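You operate a simulated robot arm through the tools that you are given. There is no shell and no other tool.

You run a simulated robot arm. Do the job below in one go: nothing can be reset, and whatever is moved stays where it is left.

JOB
Shut off and vent block 22 and put its cap in the tray.
Fine: blue-tipped handle first; cap off only once the air stops blowing, into the small grey tray; then shut the red-tipped handle again. The header keeps its air; leave the other blocks alone.

It is judged by the outcome, as a careful person would: the job done as asked, and still so three seconds after it is handed in. It fails if anything else is knocked over, pushed out of place, dropped, spilled or broken. Lids that push on must go on centred and level and be pressed home; caps that screw on are set level and turned clockwise until they are tight.

ROBOT AND FRAMES
A 7-joint arm with a two-finger parallel gripper, fixed in place. Base frame: the origin is at the foot of the arm, x ahead of it, y to its left, z up. Lengths are in mm, angles in degrees, forces in N, time in s.
Its first joint turns from -166.0 to 166.0 degrees. Payload 4.4 kg.
The tool frame sits at the grasp point between the pads (the TCP): z along the fingers, y along the line on which they close. The tips reach 23 mm beyond it. The gripper opens to 94 mm. The fingers are 38 mm wide and 10 mm thick; the gripper's body (54 by 96 mm) begins 39 mm behind the TCP.
Orientation is that of the tool frame in the base frame, as a unit quaternion [w, x, y, z]. With the fingers straight down and closing along the base's y, the tool's x points along the base's -x, its y along +y and its z along -z.

CONTROLS
- The arm moves only by the tool nudge_tool. Its argument "moves" is a list of rows, each an object (a shift or turn left out is 0, a gripper value left out holds the last) with "translation": the shift along the tool's x, y, z in mm, a list of three; "angular": the turn, a rotation vector about the tool's x, y, z in degrees, a list of three; "jaw": the opening in per cent of the stroke, from 0 (shut) to 100 (fully open). In form: [{"translation": [tx, ty, tz], "angular": [wx, wy, wz], "jaw": jaw}, ...]. A call has 1 to 20 rows; each row shifts and turns the commanded pose from where the row before left it, along the tool's axes as they then stand. Each row takes 0.2 s and may step no farther than 50 mm and 8.6 degrees from the row before; otherwise, or with a gripper value out of range, the whole call is refused. Where a pose cannot be reached the arm comes as near as it can. A force on the tool above 40 N (or 10 N above the force at the start of the call, whichever is more), or a blocked arm, ends the call early, and 0.2 s more pass. Each finger travels about 72 mm/s and halts on what it meets, pressing with about 21 N; the grip force reading is that of the motor and also rises with nothing between the fingers. The clock runs only during rows and for 0.2 s after the last one: add rows that do not move to give the fingers time. It gives the time, the measured TCP pose, the force on the tool (base axes), the opening and the grip force at its end, in the units of the frame above (readings bear some noise), with the torque about the TCP (base axes, N m) and any sound that the robot's microphone picked up.
- Cameras (640 x 400 px; columns grow to the right, rows downward): "scene" is fixed at [49.1, 648.1, 2018.5]; the picture's right is [-0.67, -0.74, 0.00], its down [-0.35, 0.31, -0.89] and it looks along [0.66, -0.59, -0.47] (base axes); focal length 320 px, centre (320, 200). "wrist" rides on the gripper at [86, 16, -74] in the tool frame; the picture's right is [-0.18, 0.98, 0.00], its down [-0.58, -0.11, -0.81] and it looks along [-0.79, -0.15, 0.59] (tool axes); focal length 243 px, centre (320, 200). There is no depth. A picture from a camera that has moved, and an enlarged one, comes with that camera's place and axes in the base frame and with its lens.
- snapshot(camera): a new picture of that camera. The clock stands still meanwhile.
- inspect(camera, box): a new picture of the part [left, top, right, bottom] of that camera's present view, enlarged. The clock stands still meanwhile.
- finish_job(): hands the job in; it is judged then, once.

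Nothing tells you positions but the pictures and the camera data. Unless the task says otherwise, let go and move clear before handing in.

The tools are called as a command line: name --argument value ..., lists and objects as JSON in quotes. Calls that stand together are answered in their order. nudge_tool: Moves the arm, as the interface text tells. Its arguments: {"type":"object","properties":{"moves":{"type":"array","items":{"type":"object","properties":{"translation":{"type":"array","items":{"type":"number"}},"angular":{"type":"array","items":{"type":"number"}},"jaw":{"type":"number"}}}}},"required":["moves"]} The other tools are called the same way: snapshot (camera) takes a picture; inspect (camera, box) takes an enlarged picture of a part of a camera's view; finish_job () hands the job in.

At the start:

```text
t: 0.0
tcp_pos: [642.8, -96.4, 1555.4]
tool_rot: [-0.001, 0.0, 1.0, 0.0]
wrist_force: [0.0, 0.0, 0.3]
torque: [0.03, 0.03, 0.03]
grip_width: 93.9
grip_force: 0.0
```

scene: 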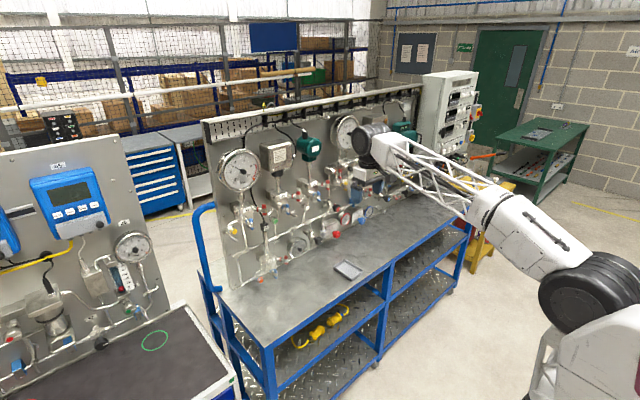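
wrist: 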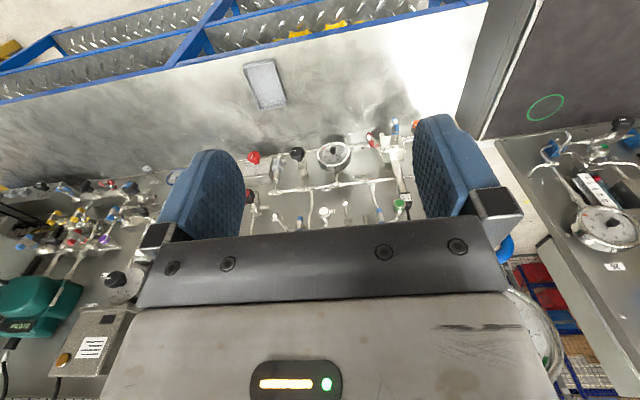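

I see a panel with gauges and valve blocks on a workbench, with the arm above it. I'll look closer to find block 22 and the tray.

inspect --camera "scene" --box '[200, 100, 320, 175]'

inspect --camera "scene" --box '[210, 180, 330, 255]'

inspect --camera "scene" --box '[290, 140, 410, 215]'

inspect --camera "wrist" --box '[220, 80, 440, 240]'

inspect --camera "scene" --box '[290, 230, 410, 305]'

```text
5.33 times, centred on (260, 138) of scene
camera zoom: at [49.1, 648.1, 2018.5], right [-0.67, -0.74, 0.0], down [-0.35, 0.31, -0.89], along [0.66, -0.59, -0.47], focal length 1704 px, centre (640, 533)
```

zoom: 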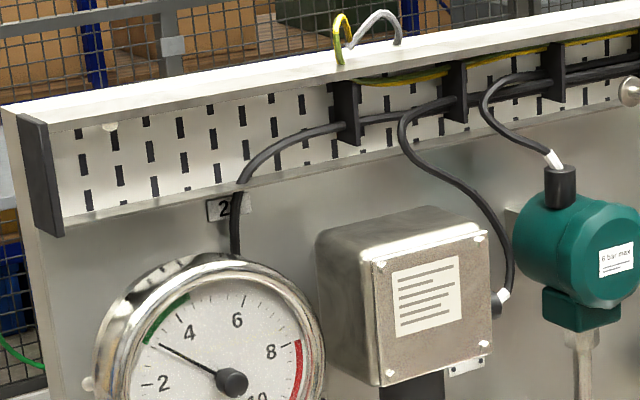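

```text
5.33 times, centred on (270, 218) of scene
camera zoom: at [49.1, 648.1, 2018.5], right [-0.67, -0.74, 0.0], down [-0.35, 0.31, -0.89], along [0.66, -0.59, -0.47], focal length 1704 px, centre (587, 107)
```

zoom: 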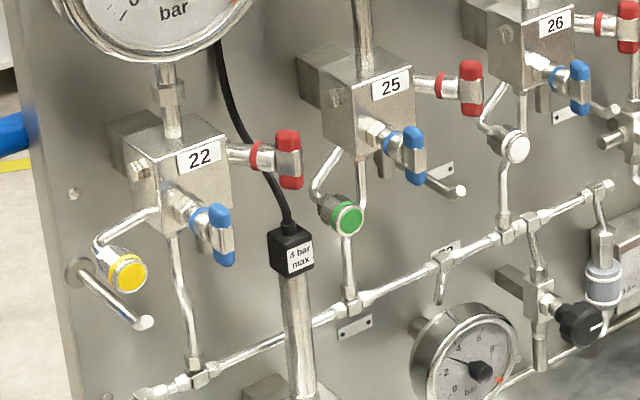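

```text
5.33 times, centred on (350, 178) of scene
camera zoom: at [49.1, 648.1, 2018.5], right [-0.67, -0.74, 0.0], down [-0.35, 0.31, -0.89], along [0.66, -0.59, -0.47], focal length 1704 px, centre (160, 320)
```

zoom: 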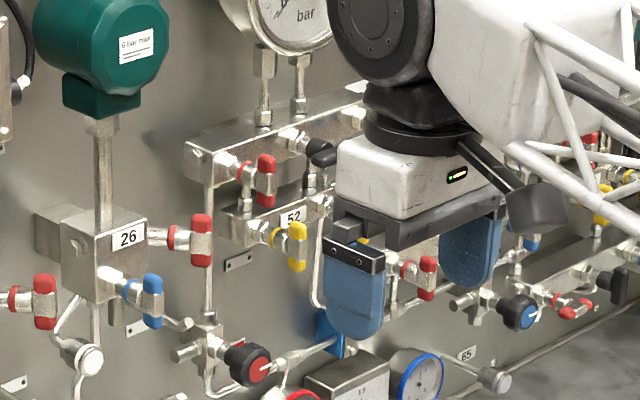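

```text
2.50 times, centred on (330, 160) of wrist
camera zoom: at [556.6, -79.4, 1629.8], right [0.18, 0.98, 0.0], down [0.58, -0.11, 0.81], along [0.79, -0.15, -0.59], focal length 606 px, centre (295, 300)
```

zoom: 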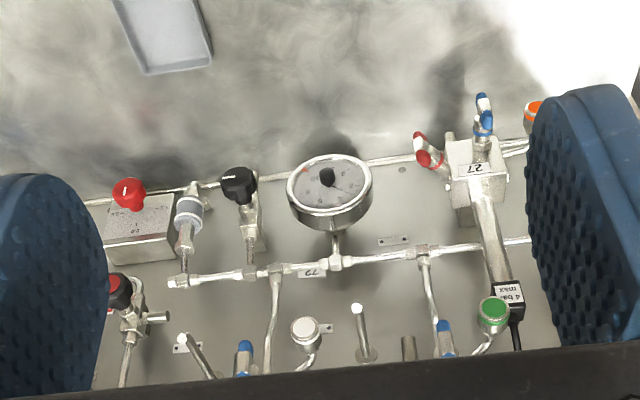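

```text
5.33 times, centred on (350, 268) of scene
camera zoom: at [49.1, 648.1, 2018.5], right [-0.67, -0.74, 0.0], down [-0.35, 0.31, -0.89], along [0.66, -0.59, -0.47], focal length 1704 px, centre (160, -160)
```

zoom: 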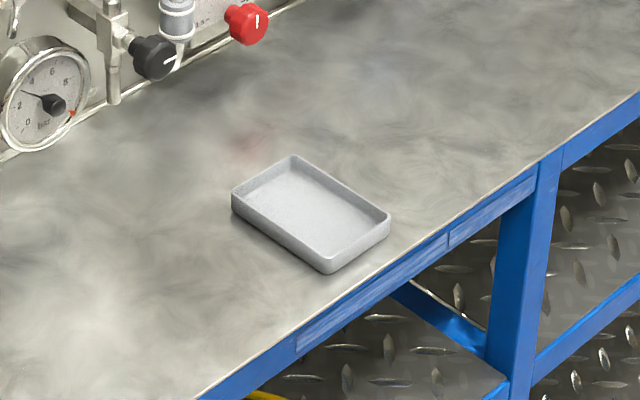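

Block 22 is on the upper left of the panel at roughly x 1060, y 120, z 1395. It has a yellow cap, a blue handle facing the robot and a red handle at its right. I'll bring the wrist camera over for a closer look, staying well clear of the panel.

nudge_tool --moves '[{"translation": [-11, 39, -14]}, {"translation": [-11, 39, -14]}, {"translation": [-11, 39, -14]}, {"translation": [-11, 39, -14]}, {"translation": [-11, 39, -14]}, {"translation": [-11, 39, -14]}, {"translation": [-11, 39, -14]}]'

snapshot --camera "wrist"

snapshot --camera "scene"

```text
t: 1.6
tcp_pos: [721.0, 176.4, 1653.8]
tool_rot: [-0.001, 0.001, 1.0, 0.0]
wrist_force: [-0.1, -0.1, 0.2]
torque: [-0.04, -0.04, 0.01]
grip_width: 93.9
grip_force: 0.0
```

```text
taken
camera wrist: at [633.8, 193.7, 1728.4], right [0.18, 0.98, 0.0], down [0.58, -0.11, 0.81], along [0.79, -0.15, -0.59], focal length 243 px, centre (320, 200)
```

wrist: 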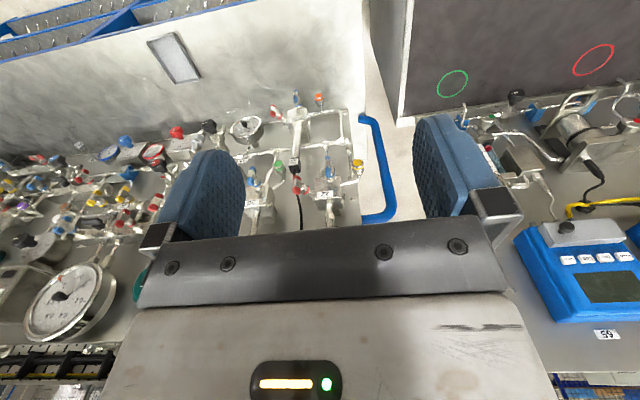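

```text
taken
```

scene: 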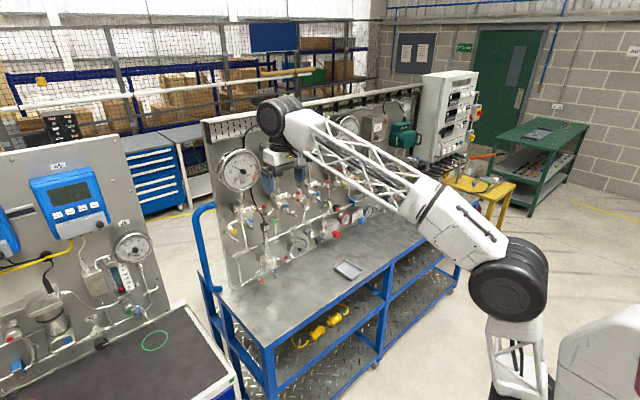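

inspect --camera "wrist" --box '[220, 80, 400, 240]'

inspect --camera "wrist" --box '[240, 140, 380, 240]'

inspect --camera "scene" --box '[215, 190, 275, 240]'

inspect --camera "scene" --box '[225, 235, 305, 290]'

```text
2.50 times, centred on (310, 160) of wrist
camera zoom: at [633.8, 193.7, 1728.4], right [0.18, 0.98, 0.0], down [0.58, -0.11, 0.81], along [0.79, -0.15, -0.59], focal length 606 px, centre (345, 300)
```

zoom: 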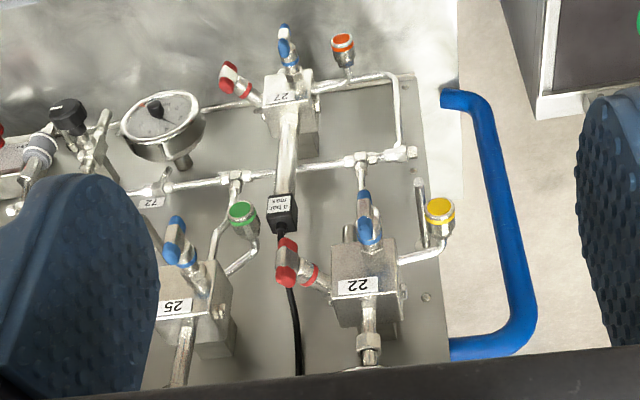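

```text
4.00 times, centred on (310, 190) of wrist
camera zoom: at [633.8, 193.7, 1728.4], right [0.18, 0.98, 0.0], down [0.58, -0.11, 0.81], along [0.79, -0.15, -0.59], focal length 970 px, centre (360, 240)
```

zoom: 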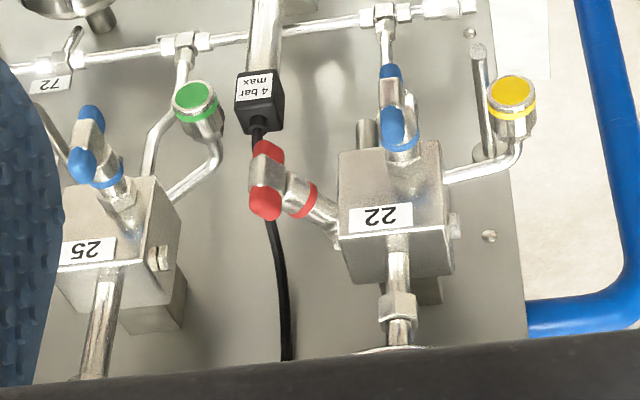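

```text
8.00 times, centred on (245, 215) of scene
camera zoom: at [49.1, 648.1, 2018.5], right [-0.67, -0.74, 0.0], down [-0.35, 0.31, -0.89], along [0.66, -0.59, -0.47], focal length 2556 px, centre (920, 80)
```

zoom: 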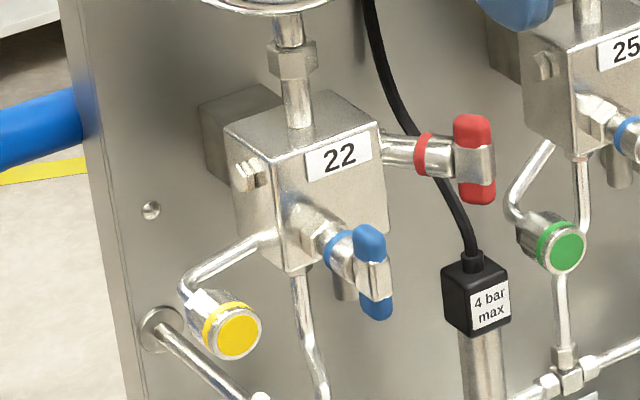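

```text
7.27 times, centred on (265, 262) of scene
camera zoom: at [49.1, 648.1, 2018.5], right [-0.67, -0.74, 0.0], down [-0.35, 0.31, -0.89], along [0.66, -0.59, -0.47], focal length 2324 px, centre (720, -254)
```

zoom: 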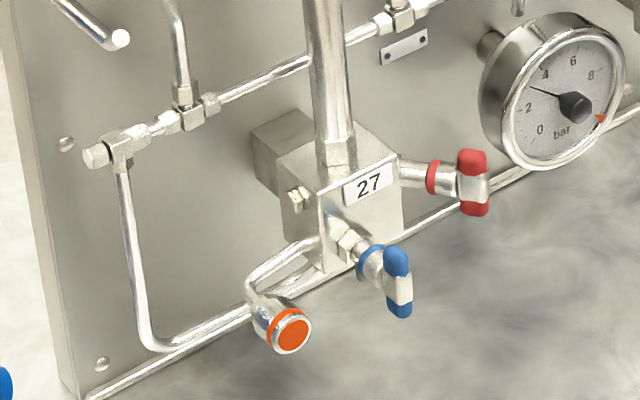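

Triangulating both pictures gives me these rough positions:
- Blue T-bar: centre about (1005, 143, 1361).
- Red T-bar: centre about (1024, 70, 1389), with its stem at 45°.
- Yellow cap: face about (1027, 206, 1344).

Next I'll lower and tilt the tool for a frontal view.

nudge_tool --moves '[{"translation": [0, 0, 45]}, {"translation": [0, 0, 45]}, {"translation": [0, 0, 45]}, {"translation": [0, 0, 45]}, {"translation": [0, 0, 45]}, {"angular": [0, -8.2, 0]}, {"angular": [0, -8.2, 0]}, {"angular": [0, -8.2, 0]}, {"angular": [0, -8.2, 0]}]'

snapshot --camera "wrist"

snapshot --camera "scene"

```text
t: 3.6
tcp_pos: [721.2, 177.3, 1428.4]
tool_rot: [0.283, 0.0, 0.959, 0.0]
wrist_force: [-0.1, 1.0, -0.1]
torque: [0.02, -0.02, -0.02]
grip_width: 94.1
grip_force: 0.2
```

```text
taken
camera wrist: at [607.1, 193.8, 1443.7], right [0.15, 0.98, 0.1], down [0.05, -0.11, 0.99], along [0.99, -0.15, -0.07], focal length 243 px, centre (320, 200)
```

wrist: 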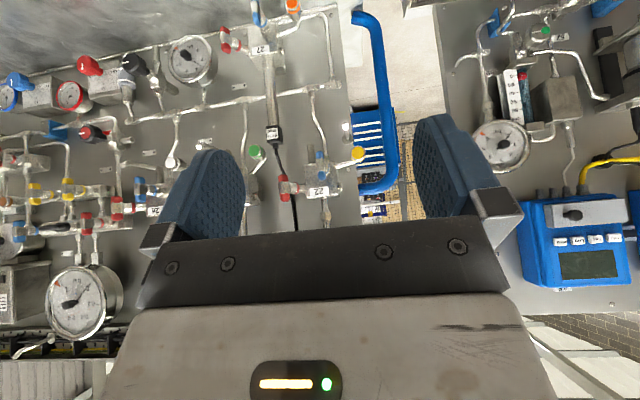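

```text
taken
```

scene: 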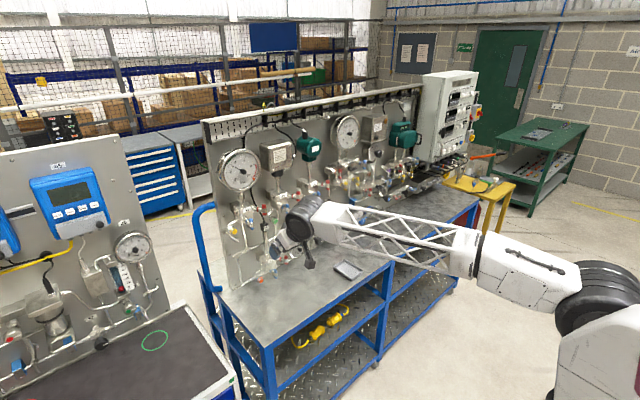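

inspect --camera "wrist" --box '[240, 120, 400, 230]'

inspect --camera "wrist" --box '[275, 140, 375, 205]'

inspect --camera "scene" --box '[210, 140, 290, 250]'

```text
3.64 times, centred on (320, 175) of wrist
camera zoom: at [607.1, 193.8, 1443.7], right [0.15, 0.98, 0.1], down [0.05, -0.11, 0.99], along [0.99, -0.15, -0.07], focal length 882 px, centre (320, 291)
```

zoom: 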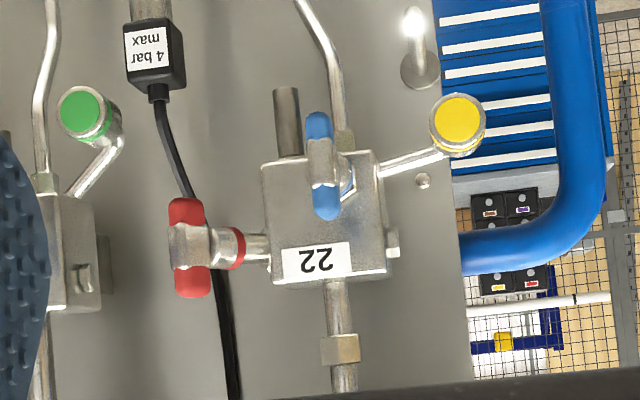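

```text
6.15 times, centred on (325, 172) of wrist
camera zoom: at [607.1, 193.8, 1443.7], right [0.15, 0.98, 0.1], down [0.05, -0.11, 0.99], along [0.99, -0.15, -0.07], focal length 1493 px, centre (289, 369)
```

zoom: 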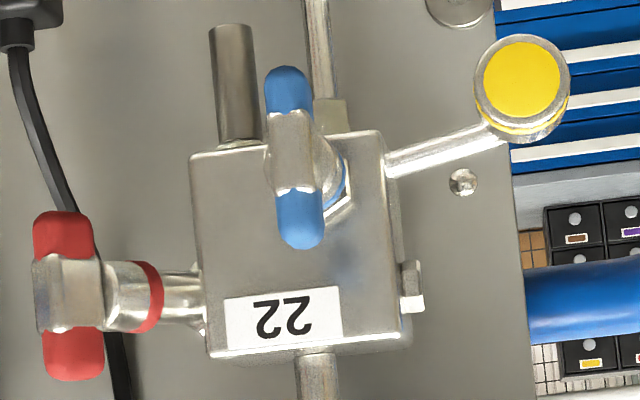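

```text
3.64 times, centred on (250, 195) of scene
camera zoom: at [49.1, 648.1, 2018.5], right [-0.67, -0.74, 0.0], down [-0.35, 0.31, -0.89], along [0.66, -0.59, -0.47], focal length 1162 px, centre (574, 218)
```

zoom: 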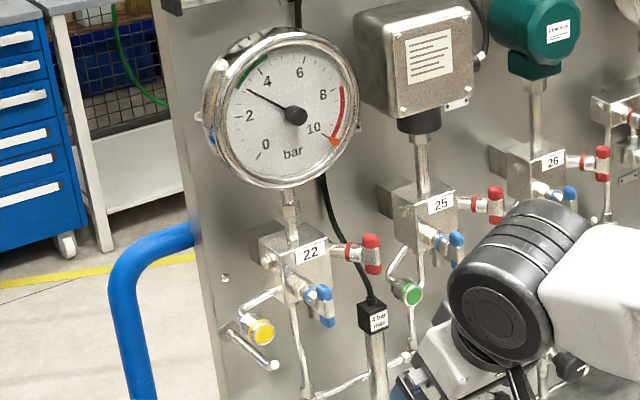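

The frontal view confirms it: the T-bars are vertical and about 12 mm thick, and gauge 22 reads about 3 bar. I'll level the tool so it points at the panel, line up in front of the blue handle and stop short.

nudge_tool --moves '[{"angular": [0, -8.16, 0], "jaw": 45}, {"angular": [0, -8.16, 0]}, {"angular": [0, -8.16, 0]}, {"angular": [0, -8.16, 0]}, {"angular": [0, -8.16, 0]}, {"angular": [0, -8.16, 0]}, {"angular": [0, -8.16, 0]}, {"translation": [33, -17, 0]}, {"translation": [34, -18, 0]}, {"translation": [0, 0, 45]}, {"translation": [0, 0, 45]}, {"translation": [0, 0, 45]}, {}]'

snapshot --camera "wrist"

snapshot --camera "scene"

```text
t: 6.4
tcp_pos: [856.1, 140.9, 1361.2]
tool_rot: [0.707, 0.0, 0.708, 0.0]
wrist_force: [0.1, 0.0, -0.6]
torque: [-0.01, 0.0, 0.0]
grip_width: 42.3
grip_force: 0.0
```

```text
taken
camera wrist: at [780.5, 158.3, 1274.5], right [0.0, 0.98, 0.18], down [-0.81, -0.11, 0.58], along [0.59, -0.15, 0.79], focal length 243 px, centre (320, 200)
```

wrist: 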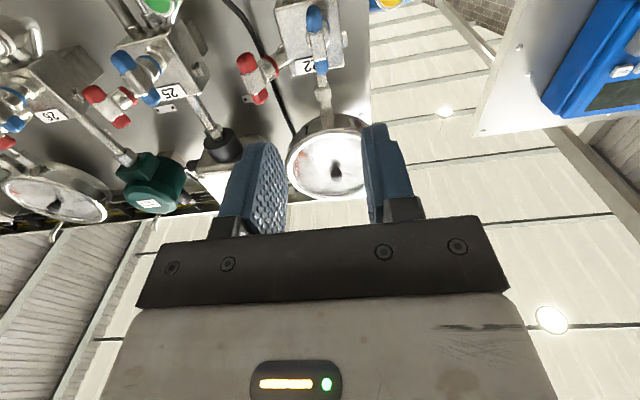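

```text
taken
```

scene: 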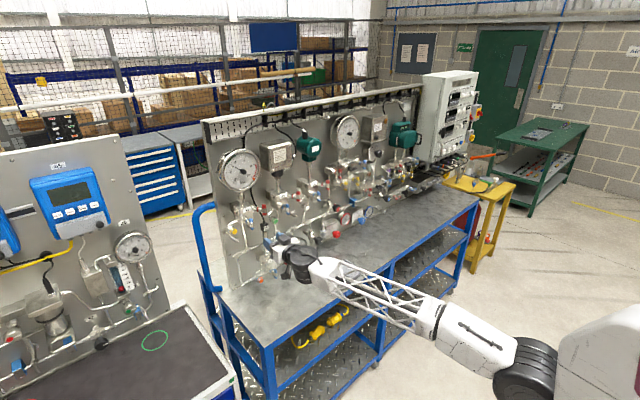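

inspect --camera "wrist" --box '[230, 0, 390, 110]'

inspect --camera "scene" --box '[215, 190, 315, 265]'

```text
3.64 times, centred on (310, 55) of wrist
camera zoom: at [780.5, 158.3, 1274.5], right [0.0, 0.98, 0.18], down [-0.81, -0.11, 0.58], along [0.59, -0.15, 0.79], focal length 882 px, centre (356, 727)
```

zoom: 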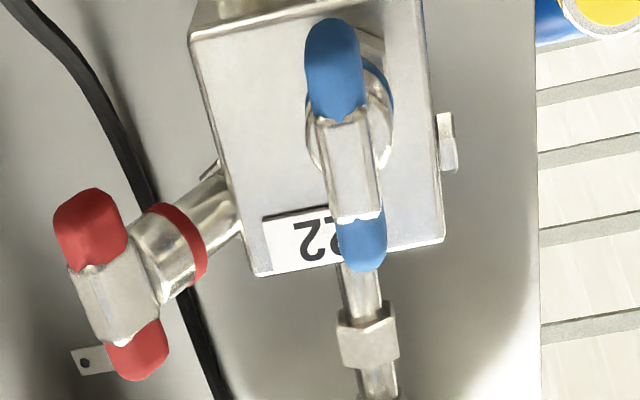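

```text
5.33 times, centred on (265, 228) of scene
camera zoom: at [49.1, 648.1, 2018.5], right [-0.67, -0.74, 0.0], down [-0.35, 0.31, -0.89], along [0.66, -0.59, -0.47], focal length 1704 px, centre (613, 53)
```

zoom: 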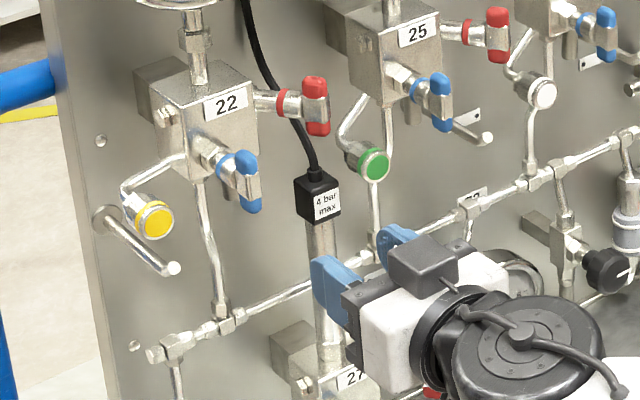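

The blue bar now measures centre (1008, 141, 1360), with its stem along x. I'll move in so only the fingertips straddle the bar, and check before closing.

nudge_tool --moves '[{"translation": [1, 0, 44]}, {"translation": [0, 0, 44]}, {"translation": [0, 0, 35]}, {"translation": [0, 0, 10]}, {}]'

snapshot --camera "wrist"

inspect --camera "scene" --box '[215, 190, 315, 265]'

```text
t: 7.6
tcp_pos: [987.8, 142.3, 1358.7]
tool_rot: [0.707, 0.0, 0.708, 0.0]
wrist_force: [-0.3, 0.5, -0.3]
torque: [-0.04, 0.03, -0.01]
grip_width: 42.3
grip_force: 0.1
```

```text
taken
camera wrist: at [913.2, 158.7, 1273.0], right [0.0, 0.98, 0.18], down [-0.81, -0.11, 0.58], along [0.59, -0.15, 0.79], focal length 243 px, centre (320, 200)
```

wrist: 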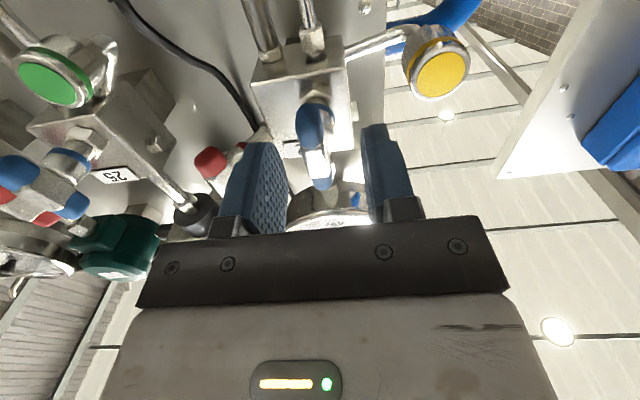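

```text
5.33 times, centred on (265, 228) of scene
camera zoom: at [49.1, 648.1, 2018.5], right [-0.67, -0.74, 0.0], down [-0.35, 0.31, -0.89], along [0.66, -0.59, -0.47], focal length 1704 px, centre (613, 53)
```

zoom: 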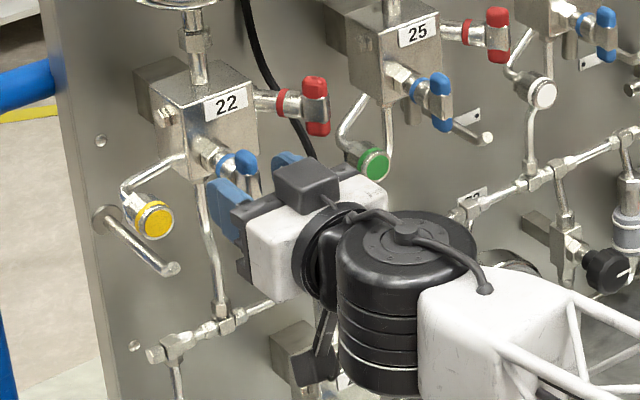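

The bar sits centred between the fingertips. I'll move in 3 mm more and close on it.

nudge_tool --moves '[{"translation": [0, 0, 3]}, {"jaw": 0}, {}, {}, {}]'

inspect --camera "wrist" --box '[220, 60, 420, 220]'

```text
t: 8.8
tcp_pos: [990.8, 140.1, 1358.8]
tool_rot: [0.707, 0.001, 0.708, 0.0]
wrist_force: [-1.3, -31.9, 0.8]
torque: [-0.01, -0.36, -0.4]
grip_width: 12.2
grip_force: 44.7
```

```text
2.50 times, centred on (320, 140) of wrist
camera zoom: at [916.3, 156.9, 1273.6], right [0.0, 0.98, 0.18], down [-0.81, -0.11, 0.58], along [0.59, -0.15, 0.79], focal length 606 px, centre (320, 350)
```

zoom: 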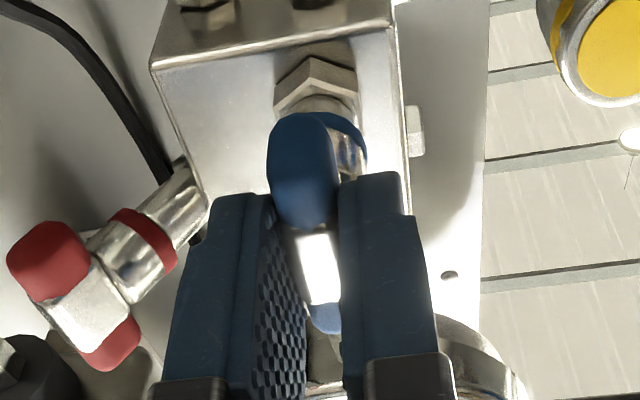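

The grip is on at 12.2 mm, but there's a side load because I'm about 2 mm off in y. I'll relieve that before turning.

nudge_tool --moves '[{"translation": [0, -2, 0]}, {}]'

```text
t: 9.4
tcp_pos: [991.4, 139.4, 1359.4]
tool_rot: [0.706, 0.001, 0.708, -0.001]
wrist_force: [14.0, -11.5, 8.4]
torque: [-0.02, -0.04, -0.22]
grip_width: 11.7
grip_force: 45.6
```

nudge_tool --moves '[{"translation": [0, -0.7, -0.5], "angular": [0, 0, 5]}, {"angular": [0, 0, 5]}, {}]'

inspect --camera "wrist" --box '[220, 60, 420, 220]'

```text
t: 10.2
tcp_pos: [989.8, 139.6, 1360.6]
tool_rot: [0.704, 0.062, 0.705, 0.061]
wrist_force: [26.8, 14.8, 12.5]
torque: [0.06, 0.08, 0.24]
grip_width: 12.0
grip_force: 45.4
```

```text
2.50 times, centred on (320, 140) of wrist
camera zoom: at [915.7, 171.3, 1277.5], right [0.0, 0.94, 0.35], down [-0.81, -0.21, 0.55], along [0.59, -0.28, 0.75], focal length 606 px, centre (320, 350)
```

zoom: 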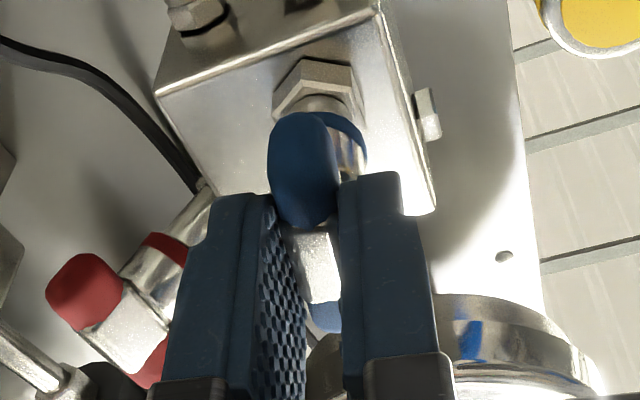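

The handle turns freely with the tool at almost no torque. I'll relieve the residual side load and keep turning clockwise in small batches, watching torque and sound.

nudge_tool --moves '[{"translation": [-0.6, 1.1, 1.7]}, {"angular": [0, 0, 6]}, {"angular": [0, 0, 6]}, {"angular": [0, 0, 6]}, {"angular": [0, 0, 6]}, {}]'

```text
t: 11.6
tcp_pos: [993.3, 139.8, 1360.3]
tool_rot: [0.675, 0.207, 0.677, 0.207]
wrist_force: [-28.3, -9.2, -13.1]
torque: [0.02, 0.01, -0.08]
grip_width: 12.0
grip_force: 45.2
```

nudge_tool --moves '[{"translation": [0.16, -0.47, -0.9]}, {"angular": [0, 0, 7]}, {"angular": [0, 0, 7]}, {"angular": [0, 0, 7]}, {"angular": [0, 0, 7]}, {}]'

inspect --camera "scene" --box '[210, 140, 310, 265]'

```text
t: 13.0
tcp_pos: [991.8, 139.3, 1360.9]
tool_rot: [0.606, 0.365, 0.606, 0.364]
wrist_force: [29.0, -9.6, -3.3]
torque: [0.02, -0.13, -0.13]
grip_width: 12.0
grip_force: 45.0
```

```text
3.20 times, centred on (260, 202) of scene
camera zoom: at [49.1, 648.1, 2018.5], right [-0.67, -0.74, 0.0], down [-0.35, 0.31, -0.89], along [0.66, -0.59, -0.47], focal length 1022 px, centre (512, 192)
```

zoom: 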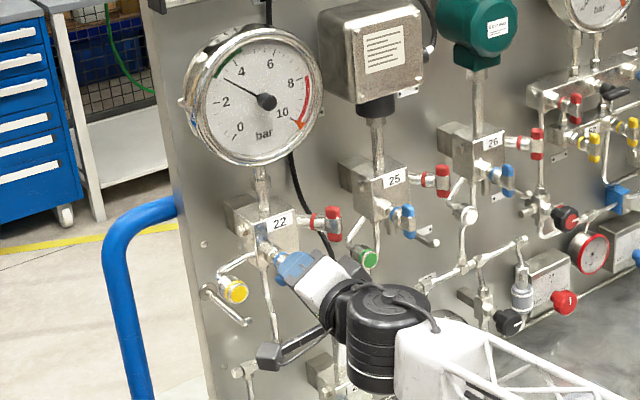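

nudge_tool --moves '[{"translation": [0, 0, 0.45]}, {"angular": [0, 0, 7]}, {"angular": [0, 0, 7]}, {"angular": [0, 0, 7]}, {}]'

snapshot --camera "wrist"

```text
t: 14.2
tcp_pos: [992.5, 138.5, 1358.4]
tool_rot: [0.529, 0.469, 0.53, 0.469]
wrist_force: [-24.7, -20.5, -22.4]
torque: [0.0, 0.18, -0.42]
grip_width: 11.9
grip_force: 45.4
```

```text
taken
camera wrist: at [917.5, 227.6, 1365.1], right [0.0, -0.06, 1.0], down [-0.81, -0.59, -0.04], along [0.59, -0.81, -0.05], focal length 243 px, centre (320, 200)
```

wrist: 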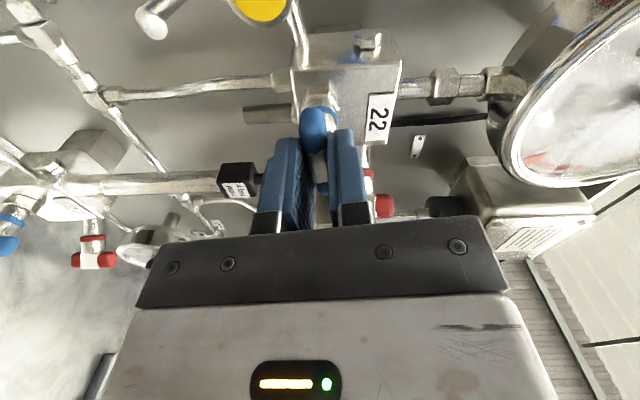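

nudge_tool --moves '[{"translation": [-0.4, -0.6, -0.35]}, {"angular": [0, 0, 4]}, {"angular": [0, 0, 3]}, {}]'

```text
t: 15.2
tcp_pos: [992.4, 138.8, 1359.0]
tool_rot: [0.498, 0.502, 0.502, 0.498]
wrist_force: [-10.2, -8.9, -22.6]
torque: [0.01, -0.17, -0.19]
grip_width: 11.9
grip_force: 44.7
```

nudge_tool --moves '[{"translation": [0, -0.6, -0.2]}, {"angular": [0, 0, 4]}, {}]'

inspect --camera "wrist" --box '[220, 60, 420, 220]'

```text
t: 15.8
tcp_pos: [993.7, 138.2, 1359.1]
tool_rot: [0.487, 0.513, 0.492, 0.507]
wrist_force: [-0.8, -1.7, -1.3]
torque: [-1.74, -0.68, 0.03]
grip_width: 13.2
grip_force: 44.9
out of reach, approached as far as the arm can: row 2
stopped in row 2: the force on the tool passed its limit at 43 N (the readings are from after the stop); the commanded pose is now the measured one
```

```text
2.50 times, centred on (320, 140) of wrist
camera zoom: at [917.9, 225.4, 1380.0], right [0.01, -0.23, 0.97], down [-0.81, -0.58, -0.12], along [0.59, -0.79, -0.19], focal length 606 px, centre (320, 350)
```

zoom: 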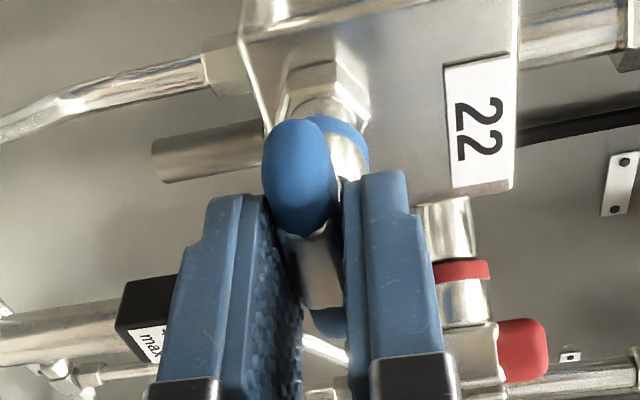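

Torque jumped to about 1.7 N·m near 92°, so the valve has reached its quarter-turn stop, and the blue bar now lies crosswise. I'll relieve the twist, let go and back straight out.

nudge_tool --moves '[{"angular": [0, 0, -2]}, {}, {"jaw": 40}, {}, {}, {"translation": [0, 0, -30]}, {"translation": [0, 0, -40]}, {"translation": [0, 0, -40]}, {}]'

snapshot --camera "wrist"

inspect --camera "scene" --box '[210, 140, 310, 265]'

```text
t: 17.8
tcp_pos: [887.8, 136.5, 1381.8]
tool_rot: [0.492, 0.507, 0.504, 0.496]
wrist_force: [-1.0, -0.3, -0.8]
torque: [-0.01, -0.02, -0.01]
grip_width: 37.7
grip_force: 0.0
out of reach, approached as far as the arm can: row 7, 8
```

```text
taken
camera wrist: at [812.5, 223.4, 1400.6], right [0.03, -0.19, 0.98], down [-0.81, -0.58, -0.09], along [0.59, -0.79, -0.17], focal length 243 px, centre (320, 200)
```

wrist: 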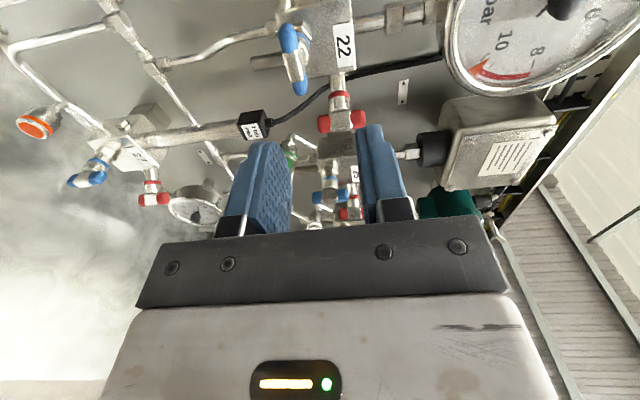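

```text
3.20 times, centred on (260, 202) of scene
camera zoom: at [49.1, 648.1, 2018.5], right [-0.67, -0.74, 0.0], down [-0.35, 0.31, -0.89], along [0.66, -0.59, -0.47], focal length 1022 px, centre (512, 192)
```

zoom: 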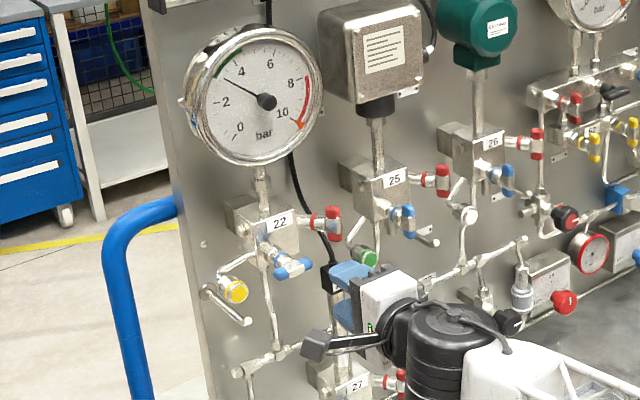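

The blue bar is now horizontal and left clean, with the gauge still at about 3 bar. The arm is near a joint limit at this roll, so I'll unwind it in free space before lining up on the red handle, whose stem is yawed 45°.

nudge_tool --moves '[{"translation": [0, 0, -20]}, {"angular": [0, 0, -8.2]}, {"angular": [0, 0, -8.2]}, {"angular": [0, 0, -8.2]}, {"angular": [0, 0, -8.2]}, {"angular": [0, 0, -8.2]}, {"angular": [0, 0, -8.2]}, {"angular": [0, 0, -8.2]}, {"angular": [0, 0, -8.2]}, {"angular": [0, 0, -8.2]}, {"angular": [0, 0, -8.2]}, {"angular": [0, 0, -8.2]}, {}]'

```text
t: 20.6
tcp_pos: [869.7, 136.9, 1386.9]
tool_rot: [0.703, 0.001, 0.712, 0.002]
wrist_force: [-0.3, -0.7, 0.3]
torque: [-0.03, 0.04, -0.03]
grip_width: 37.9
grip_force: 0.0
out of reach, approached as far as the arm can: row 1
```

nudge_tool --moves '[{"translation": [0, -46, 0]}, {"translation": [0, -46, 0]}, {"translation": [0, -46, 0]}, {"translation": [0, -46, 0]}, {"angular": [-7.5, 0, 0]}, {"angular": [-7.5, 0, 0]}, {"angular": [-7.5, 0, 0]}, {"angular": [-7.5, 0, 0]}, {"angular": [-7.5, 0, 0]}, {"angular": [-7.5, 0, 0]}, {}]'

snapshot --camera "wrist"

inspect --camera "scene" --box '[210, 140, 330, 265]'

```text
t: 23.0
tcp_pos: [869.3, -46.8, 1385.5]
tool_rot: [0.65, -0.267, 0.657, 0.274]
wrist_force: [0.2, 0.4, 0.4]
torque: [-0.03, -0.01, 0.0]
grip_width: 37.6
grip_force: 0.1
```

```text
taken
camera wrist: at [803.4, -87.6, 1299.3], right [-0.69, 0.69, 0.2], down [-0.48, -0.65, 0.58], along [0.53, 0.31, 0.79], focal length 243 px, centre (320, 200)
```

wrist: 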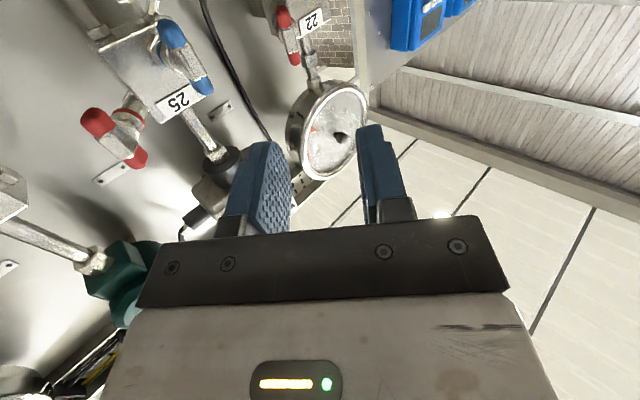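

```text
3.20 times, centred on (270, 202) of scene
camera zoom: at [49.1, 648.1, 2018.5], right [-0.67, -0.74, 0.0], down [-0.35, 0.31, -0.89], along [0.66, -0.59, -0.47], focal length 1022 px, centre (480, 192)
```

zoom: 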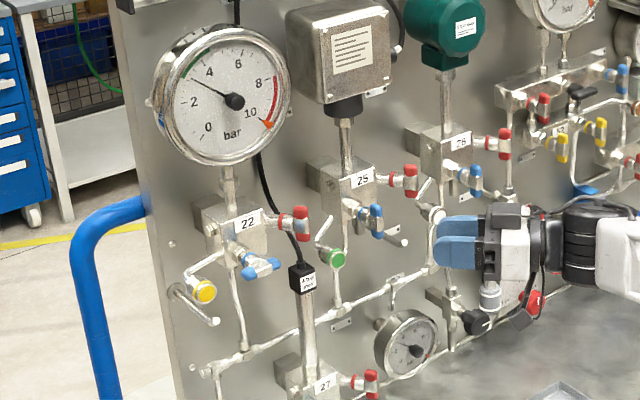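

inspect --camera "wrist" --box '[230, 0, 390, 110]'

inspect --camera "scene" --box '[235, 180, 295, 230]'

```text
3.64 times, centred on (310, 55) of wrist
camera zoom: at [803.4, -87.6, 1299.3], right [-0.69, 0.69, 0.2], down [-0.48, -0.65, 0.58], along [0.53, 0.31, 0.79], focal length 882 px, centre (356, 727)
```

zoom: 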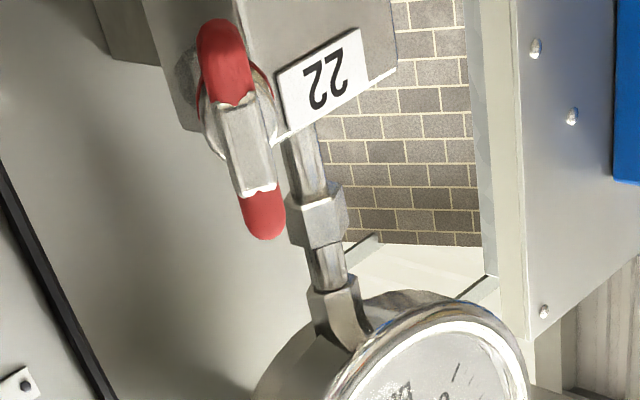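

```text
8.00 times, centred on (265, 205) of scene
camera zoom: at [49.1, 648.1, 2018.5], right [-0.67, -0.74, 0.0], down [-0.35, 0.31, -0.89], along [0.66, -0.59, -0.47], focal length 2556 px, centre (760, 160)
```

zoom: 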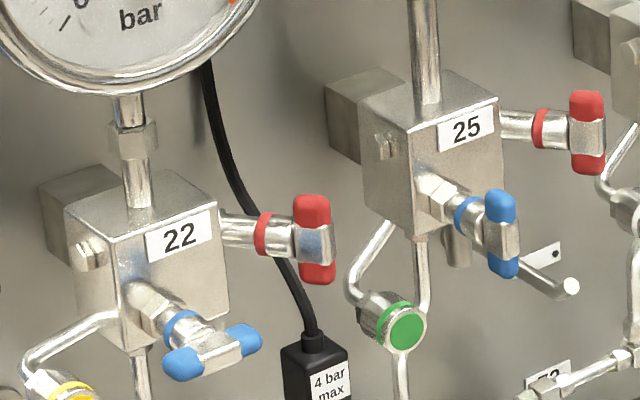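

The red bar measures centre (1028, 68, 1388) and is vertical. Opening means turning it counter-clockwise. To keep the wrist camera clear of block 25 I need to start with the camera on top, so I'll roll the tool here in free space and see how far it goes.

nudge_tool --moves '[{"translation": [0, 0, -30]}, {"angular": [0, 0, -8.5]}, {"angular": [0, 0, -8.5]}, {"angular": [0, 0, -8.5]}, {"angular": [0, 0, -8.5]}, {"angular": [0, 0, -8.5]}, {"angular": [0, 0, -8.5]}, {"angular": [0, 0, -8.5]}, {"angular": [0, 0, -8.5]}, {"angular": [0, 0, -8.5]}, {"angular": [0, 0, -8.5]}, {"angular": [0, 0, -8.5]}, {"angular": [0, 0, -8.5]}, {"angular": [0, 0, -8.5]}, {"angular": [0, 0, -8.5]}, {"angular": [0, 0, -8.5]}, {"angular": [0, 0, -8.5]}]'

```text
t: 26.6
tcp_pos: [848.9, -67.8, 1386.5]
tool_rot: [-0.497, 0.709, 0.003, 0.501]
wrist_force: [0.2, 0.8, -0.1]
torque: [-0.03, -0.05, -0.02]
grip_width: 37.7
grip_force: 0.0
```

nudge_tool --moves '[{"angular": [0, 0, -8.5]}, {"angular": [0, 0, -8.5]}, {"angular": [0, 0, -8.5]}, {"angular": [0, 0, -8.5]}, {"angular": [0, 0, -8.5]}, {"angular": [0, 0, -8.5]}, {"angular": [0, 0, -8.5]}, {"angular": [0, 0, -8.5]}, {"angular": [0, 0, -8.5]}, {"angular": [0, 0, -8.5]}, {}]'

```text
t: 29.0
tcp_pos: [847.4, -68.8, 1385.7]
tool_rot: [-0.028, 0.521, 0.481, 0.705]
wrist_force: [0.4, -0.3, 0.3]
torque: [-0.01, 0.0, 0.0]
grip_width: 37.7
grip_force: 0.2
```

nudge_tool --moves '[{"angular": [0, 0, -8.5]}, {"angular": [0, 0, -8.5]}, {"angular": [0, 0, -8.5]}, {"angular": [0, 0, -8.5]}, {"angular": [0, 0, -8.5]}, {"angular": [0, 0, -8.5]}, {}]'

snapshot --camera "wrist"

snapshot --camera "scene"

```text
t: 30.6
tcp_pos: [859.7, -67.4, 1424.8]
tool_rot: [0.264, 0.277, 0.663, 0.644]
wrist_force: [-0.3, 0.0, -0.8]
torque: [0.03, 0.01, -0.01]
grip_width: 37.6
grip_force: 0.0
out of reach, approached as far as the arm can: row 6
```

```text
taken
camera wrist: at [745.7, -58.9, 1444.7], right [0.16, -0.11, 0.98], down [-0.16, -0.98, -0.09], along [0.97, -0.14, -0.17], focal length 243 px, centre (320, 200)
```

wrist: 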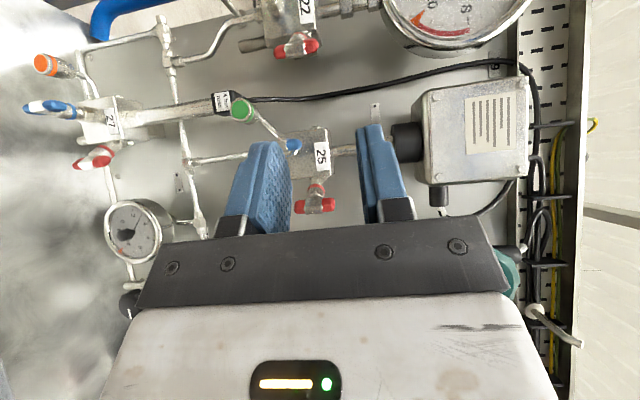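

```text
taken
```

scene: 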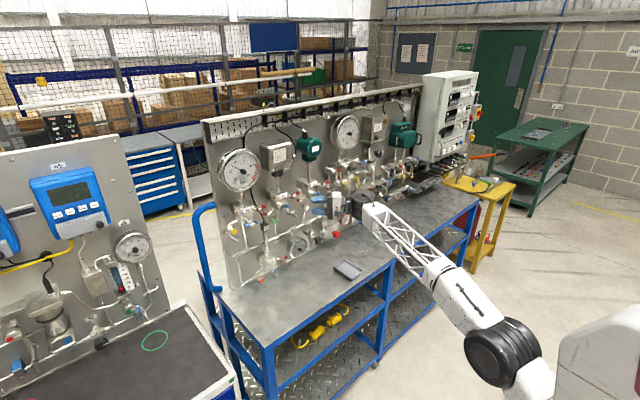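

Roll range is just about enough: about 80° or more of turn is available from the camera-up start, without sweeping near block 25. I'll return to the camera-up orientation and line up.

nudge_tool --moves '[{"angular": [0, 0, 8.2]}, {"angular": [0, 0, 8.2]}, {"angular": [0, 0, 8.2]}, {"angular": [0, 0, 8.2]}, {"angular": [0, 0, 8.2]}, {"angular": [0, 0, 8.2]}, {"angular": [0, 0, 8.2]}, {"angular": [0, 0, 8.2]}, {"angular": [0, 0, 8.2]}, {"angular": [0, 0, 8.2]}, {"angular": [0, 0, 8.2]}, {}]'

snapshot --camera "wrist"

```text
t: 33.2
tcp_pos: [860.0, -69.8, 1425.7]
tool_rot: [-0.264, 0.652, 0.278, 0.654]
wrist_force: [0.0, 0.7, -0.4]
torque: [0.01, 0.0, 0.0]
grip_width: 37.7
grip_force: 0.0
```

```text
taken
camera wrist: at [817.3, -130.4, 1512.6], right [0.7, -0.7, -0.17], down [-0.64, -0.5, -0.58], along [0.32, 0.51, -0.8], focal length 243 px, centre (320, 200)
```

wrist: 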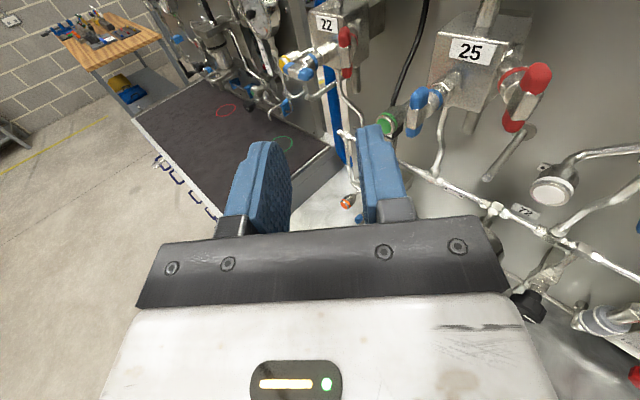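

Approaching the red bar squarely would pass within about 2 mm of block 25's blue handle. I'll come in at 35° yaw instead of 45° and turn about the true stem axis. First I'll pre-align about 80 mm short and check.

nudge_tool --moves '[{"angular": [-5, 0, 0]}, {"angular": [-5, 0, 1.1]}, {"translation": [-18, -8, 0]}, {"translation": [-19.7, -8, 0]}, {"translation": [0, 0, 40]}, {"translation": [0, 0, 40]}, {"translation": [0, 0, 41]}, {}]'

snapshot --camera "wrist"

inspect --camera "scene" --box '[220, 165, 320, 245]'

```text
t: 35.0
tcp_pos: [949.2, 13.7, 1389.0]
tool_rot: [-0.212, 0.675, 0.214, 0.673]
wrist_force: [-0.1, 0.3, -0.3]
torque: [0.0, 0.02, 0.0]
grip_width: 37.8
grip_force: 0.1
```

```text
taken
camera wrist: at [897.2, -40.8, 1475.0], right [0.56, -0.8, -0.18], down [-0.72, -0.38, -0.58], along [0.4, 0.46, -0.79], focal length 243 px, centre (320, 200)
```

wrist: 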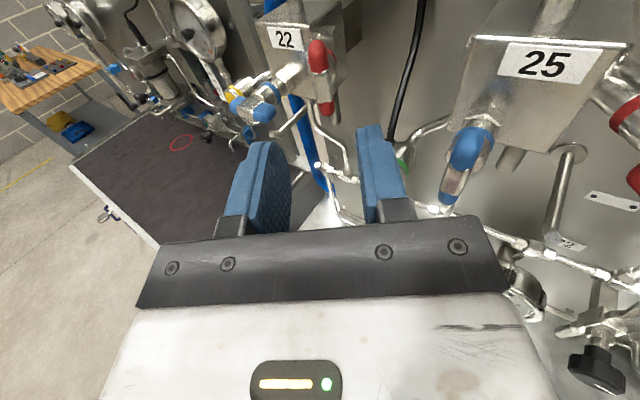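

```text
5.00 times, centred on (270, 205) of scene
camera zoom: at [49.1, 648.1, 2018.5], right [-0.67, -0.74, 0.0], down [-0.35, 0.31, -0.89], along [0.66, -0.59, -0.47], focal length 1598 px, centre (570, 175)
```

zoom: 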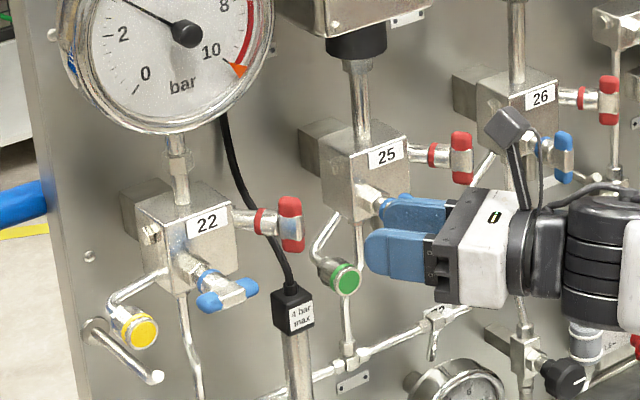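

Predicted and observed red bar positions agree to about 1 mm. I'll move in 60 mm and check clearances.

nudge_tool --moves '[{"translation": [0, 0, 30]}, {"translation": [0, 0, 30]}, {}]'

snapshot --camera "wrist"

inspect --camera "scene" --box '[220, 165, 320, 245]'

```text
t: 35.8
tcp_pos: [998.9, 47.9, 1387.5]
tool_rot: [-0.211, 0.676, 0.213, 0.673]
wrist_force: [0.3, 0.7, -0.4]
torque: [0.02, -0.01, 0.0]
grip_width: 37.3
grip_force: 0.0
```

```text
taken
camera wrist: at [946.2, -6.6, 1474.1], right [0.56, -0.81, -0.18], down [-0.72, -0.38, -0.58], along [0.4, 0.46, -0.79], focal length 243 px, centre (320, 200)
```

wrist: 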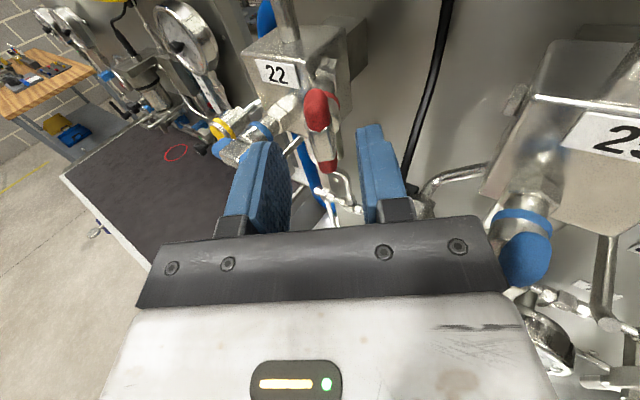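

```text
5.00 times, centred on (270, 205) of scene
camera zoom: at [49.1, 648.1, 2018.5], right [-0.67, -0.74, 0.0], down [-0.35, 0.31, -0.89], along [0.66, -0.59, -0.47], focal length 1598 px, centre (570, 175)
```

zoom: 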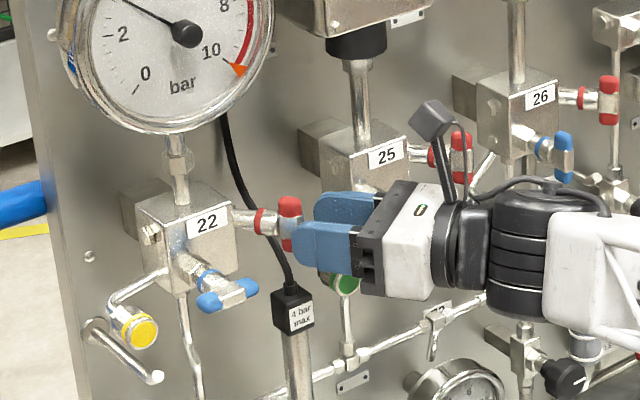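

nudge_tool --moves '[{"translation": [0, 0, 10]}, {"translation": [0, 0, 9]}, {}]'

snapshot --camera "wrist"

inspect --camera "scene" --box '[240, 175, 300, 225]'

```text
t: 36.6
tcp_pos: [1014.4, 60.5, 1386.8]
tool_rot: [-0.212, 0.676, 0.214, 0.673]
wrist_force: [0.0, -1.2, -0.4]
torque: [0.01, -0.01, -0.02]
grip_width: 37.7
grip_force: 0.1
```

```text
taken
camera wrist: at [961.9, 4.5, 1474.2], right [0.56, -0.8, -0.18], down [-0.72, -0.38, -0.58], along [0.4, 0.46, -0.79], focal length 243 px, centre (320, 200)
```

wrist: 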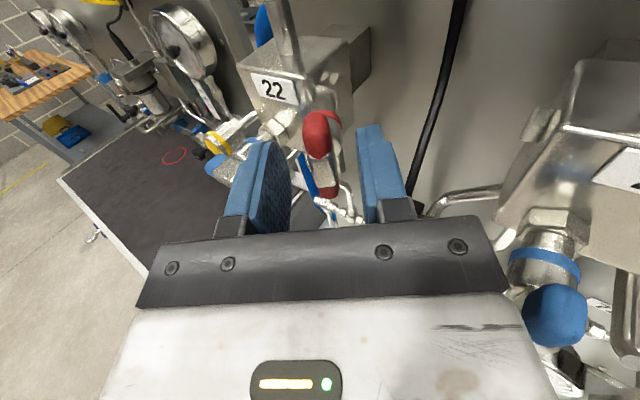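

```text
8.00 times, centred on (270, 200) of scene
camera zoom: at [49.1, 648.1, 2018.5], right [-0.67, -0.74, 0.0], down [-0.35, 0.31, -0.89], along [0.66, -0.59, -0.47], focal length 2556 px, centre (720, 200)
```

zoom: 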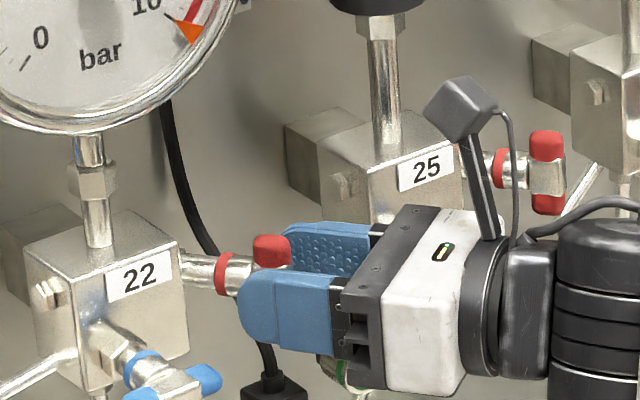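

nudge_tool --moves '[{"jaw": 0}, {}, {}, {}]'

inspect --camera "wrist" --box '[220, 60, 420, 220]'

```text
t: 37.6
tcp_pos: [1014.1, 58.2, 1386.6]
tool_rot: [-0.211, 0.675, 0.212, 0.674]
wrist_force: [26.0, -23.8, 4.9]
torque: [-0.03, 0.08, -0.47]
grip_width: 12.0
grip_force: 44.8
```

```text
2.50 times, centred on (320, 140) of wrist
camera zoom: at [962.3, 3.1, 1474.2], right [0.56, -0.81, -0.18], down [-0.72, -0.37, -0.58], along [0.4, 0.46, -0.79], focal length 606 px, centre (320, 350)
```

zoom: 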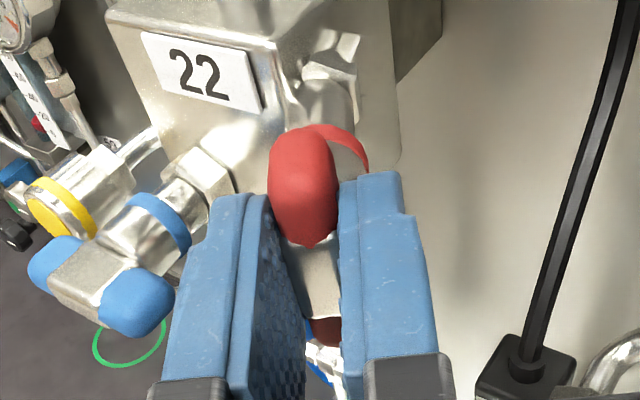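

Gripped at 12.0 mm, and the view shows the tool almost exactly coaxial with the stem. I'll relieve the side load, then start turning counter-clockwise in small steps.

nudge_tool --moves '[{"translation": [0, 1.2, 0]}, {}]'

nudge_tool --moves '[{"angular": [0, 0, -4]}, {"angular": [0, 0, -4]}, {}]'

```text
t: 38.2
tcp_pos: [1014.1, 58.4, 1388.0]
tool_rot: [-0.212, 0.675, 0.214, 0.673]
wrist_force: [-18.1, -24.8, -5.3]
torque: [-0.05, 0.1, -0.26]
grip_width: 11.8
grip_force: 44.8
```

```text
t: 39.0
tcp_pos: [1014.9, 59.4, 1387.6]
tool_rot: [-0.164, 0.659, 0.259, 0.687]
wrist_force: [-23.9, -22.4, -7.1]
torque: [-0.25, 0.24, -0.09]
grip_width: 11.8
grip_force: 44.6
```

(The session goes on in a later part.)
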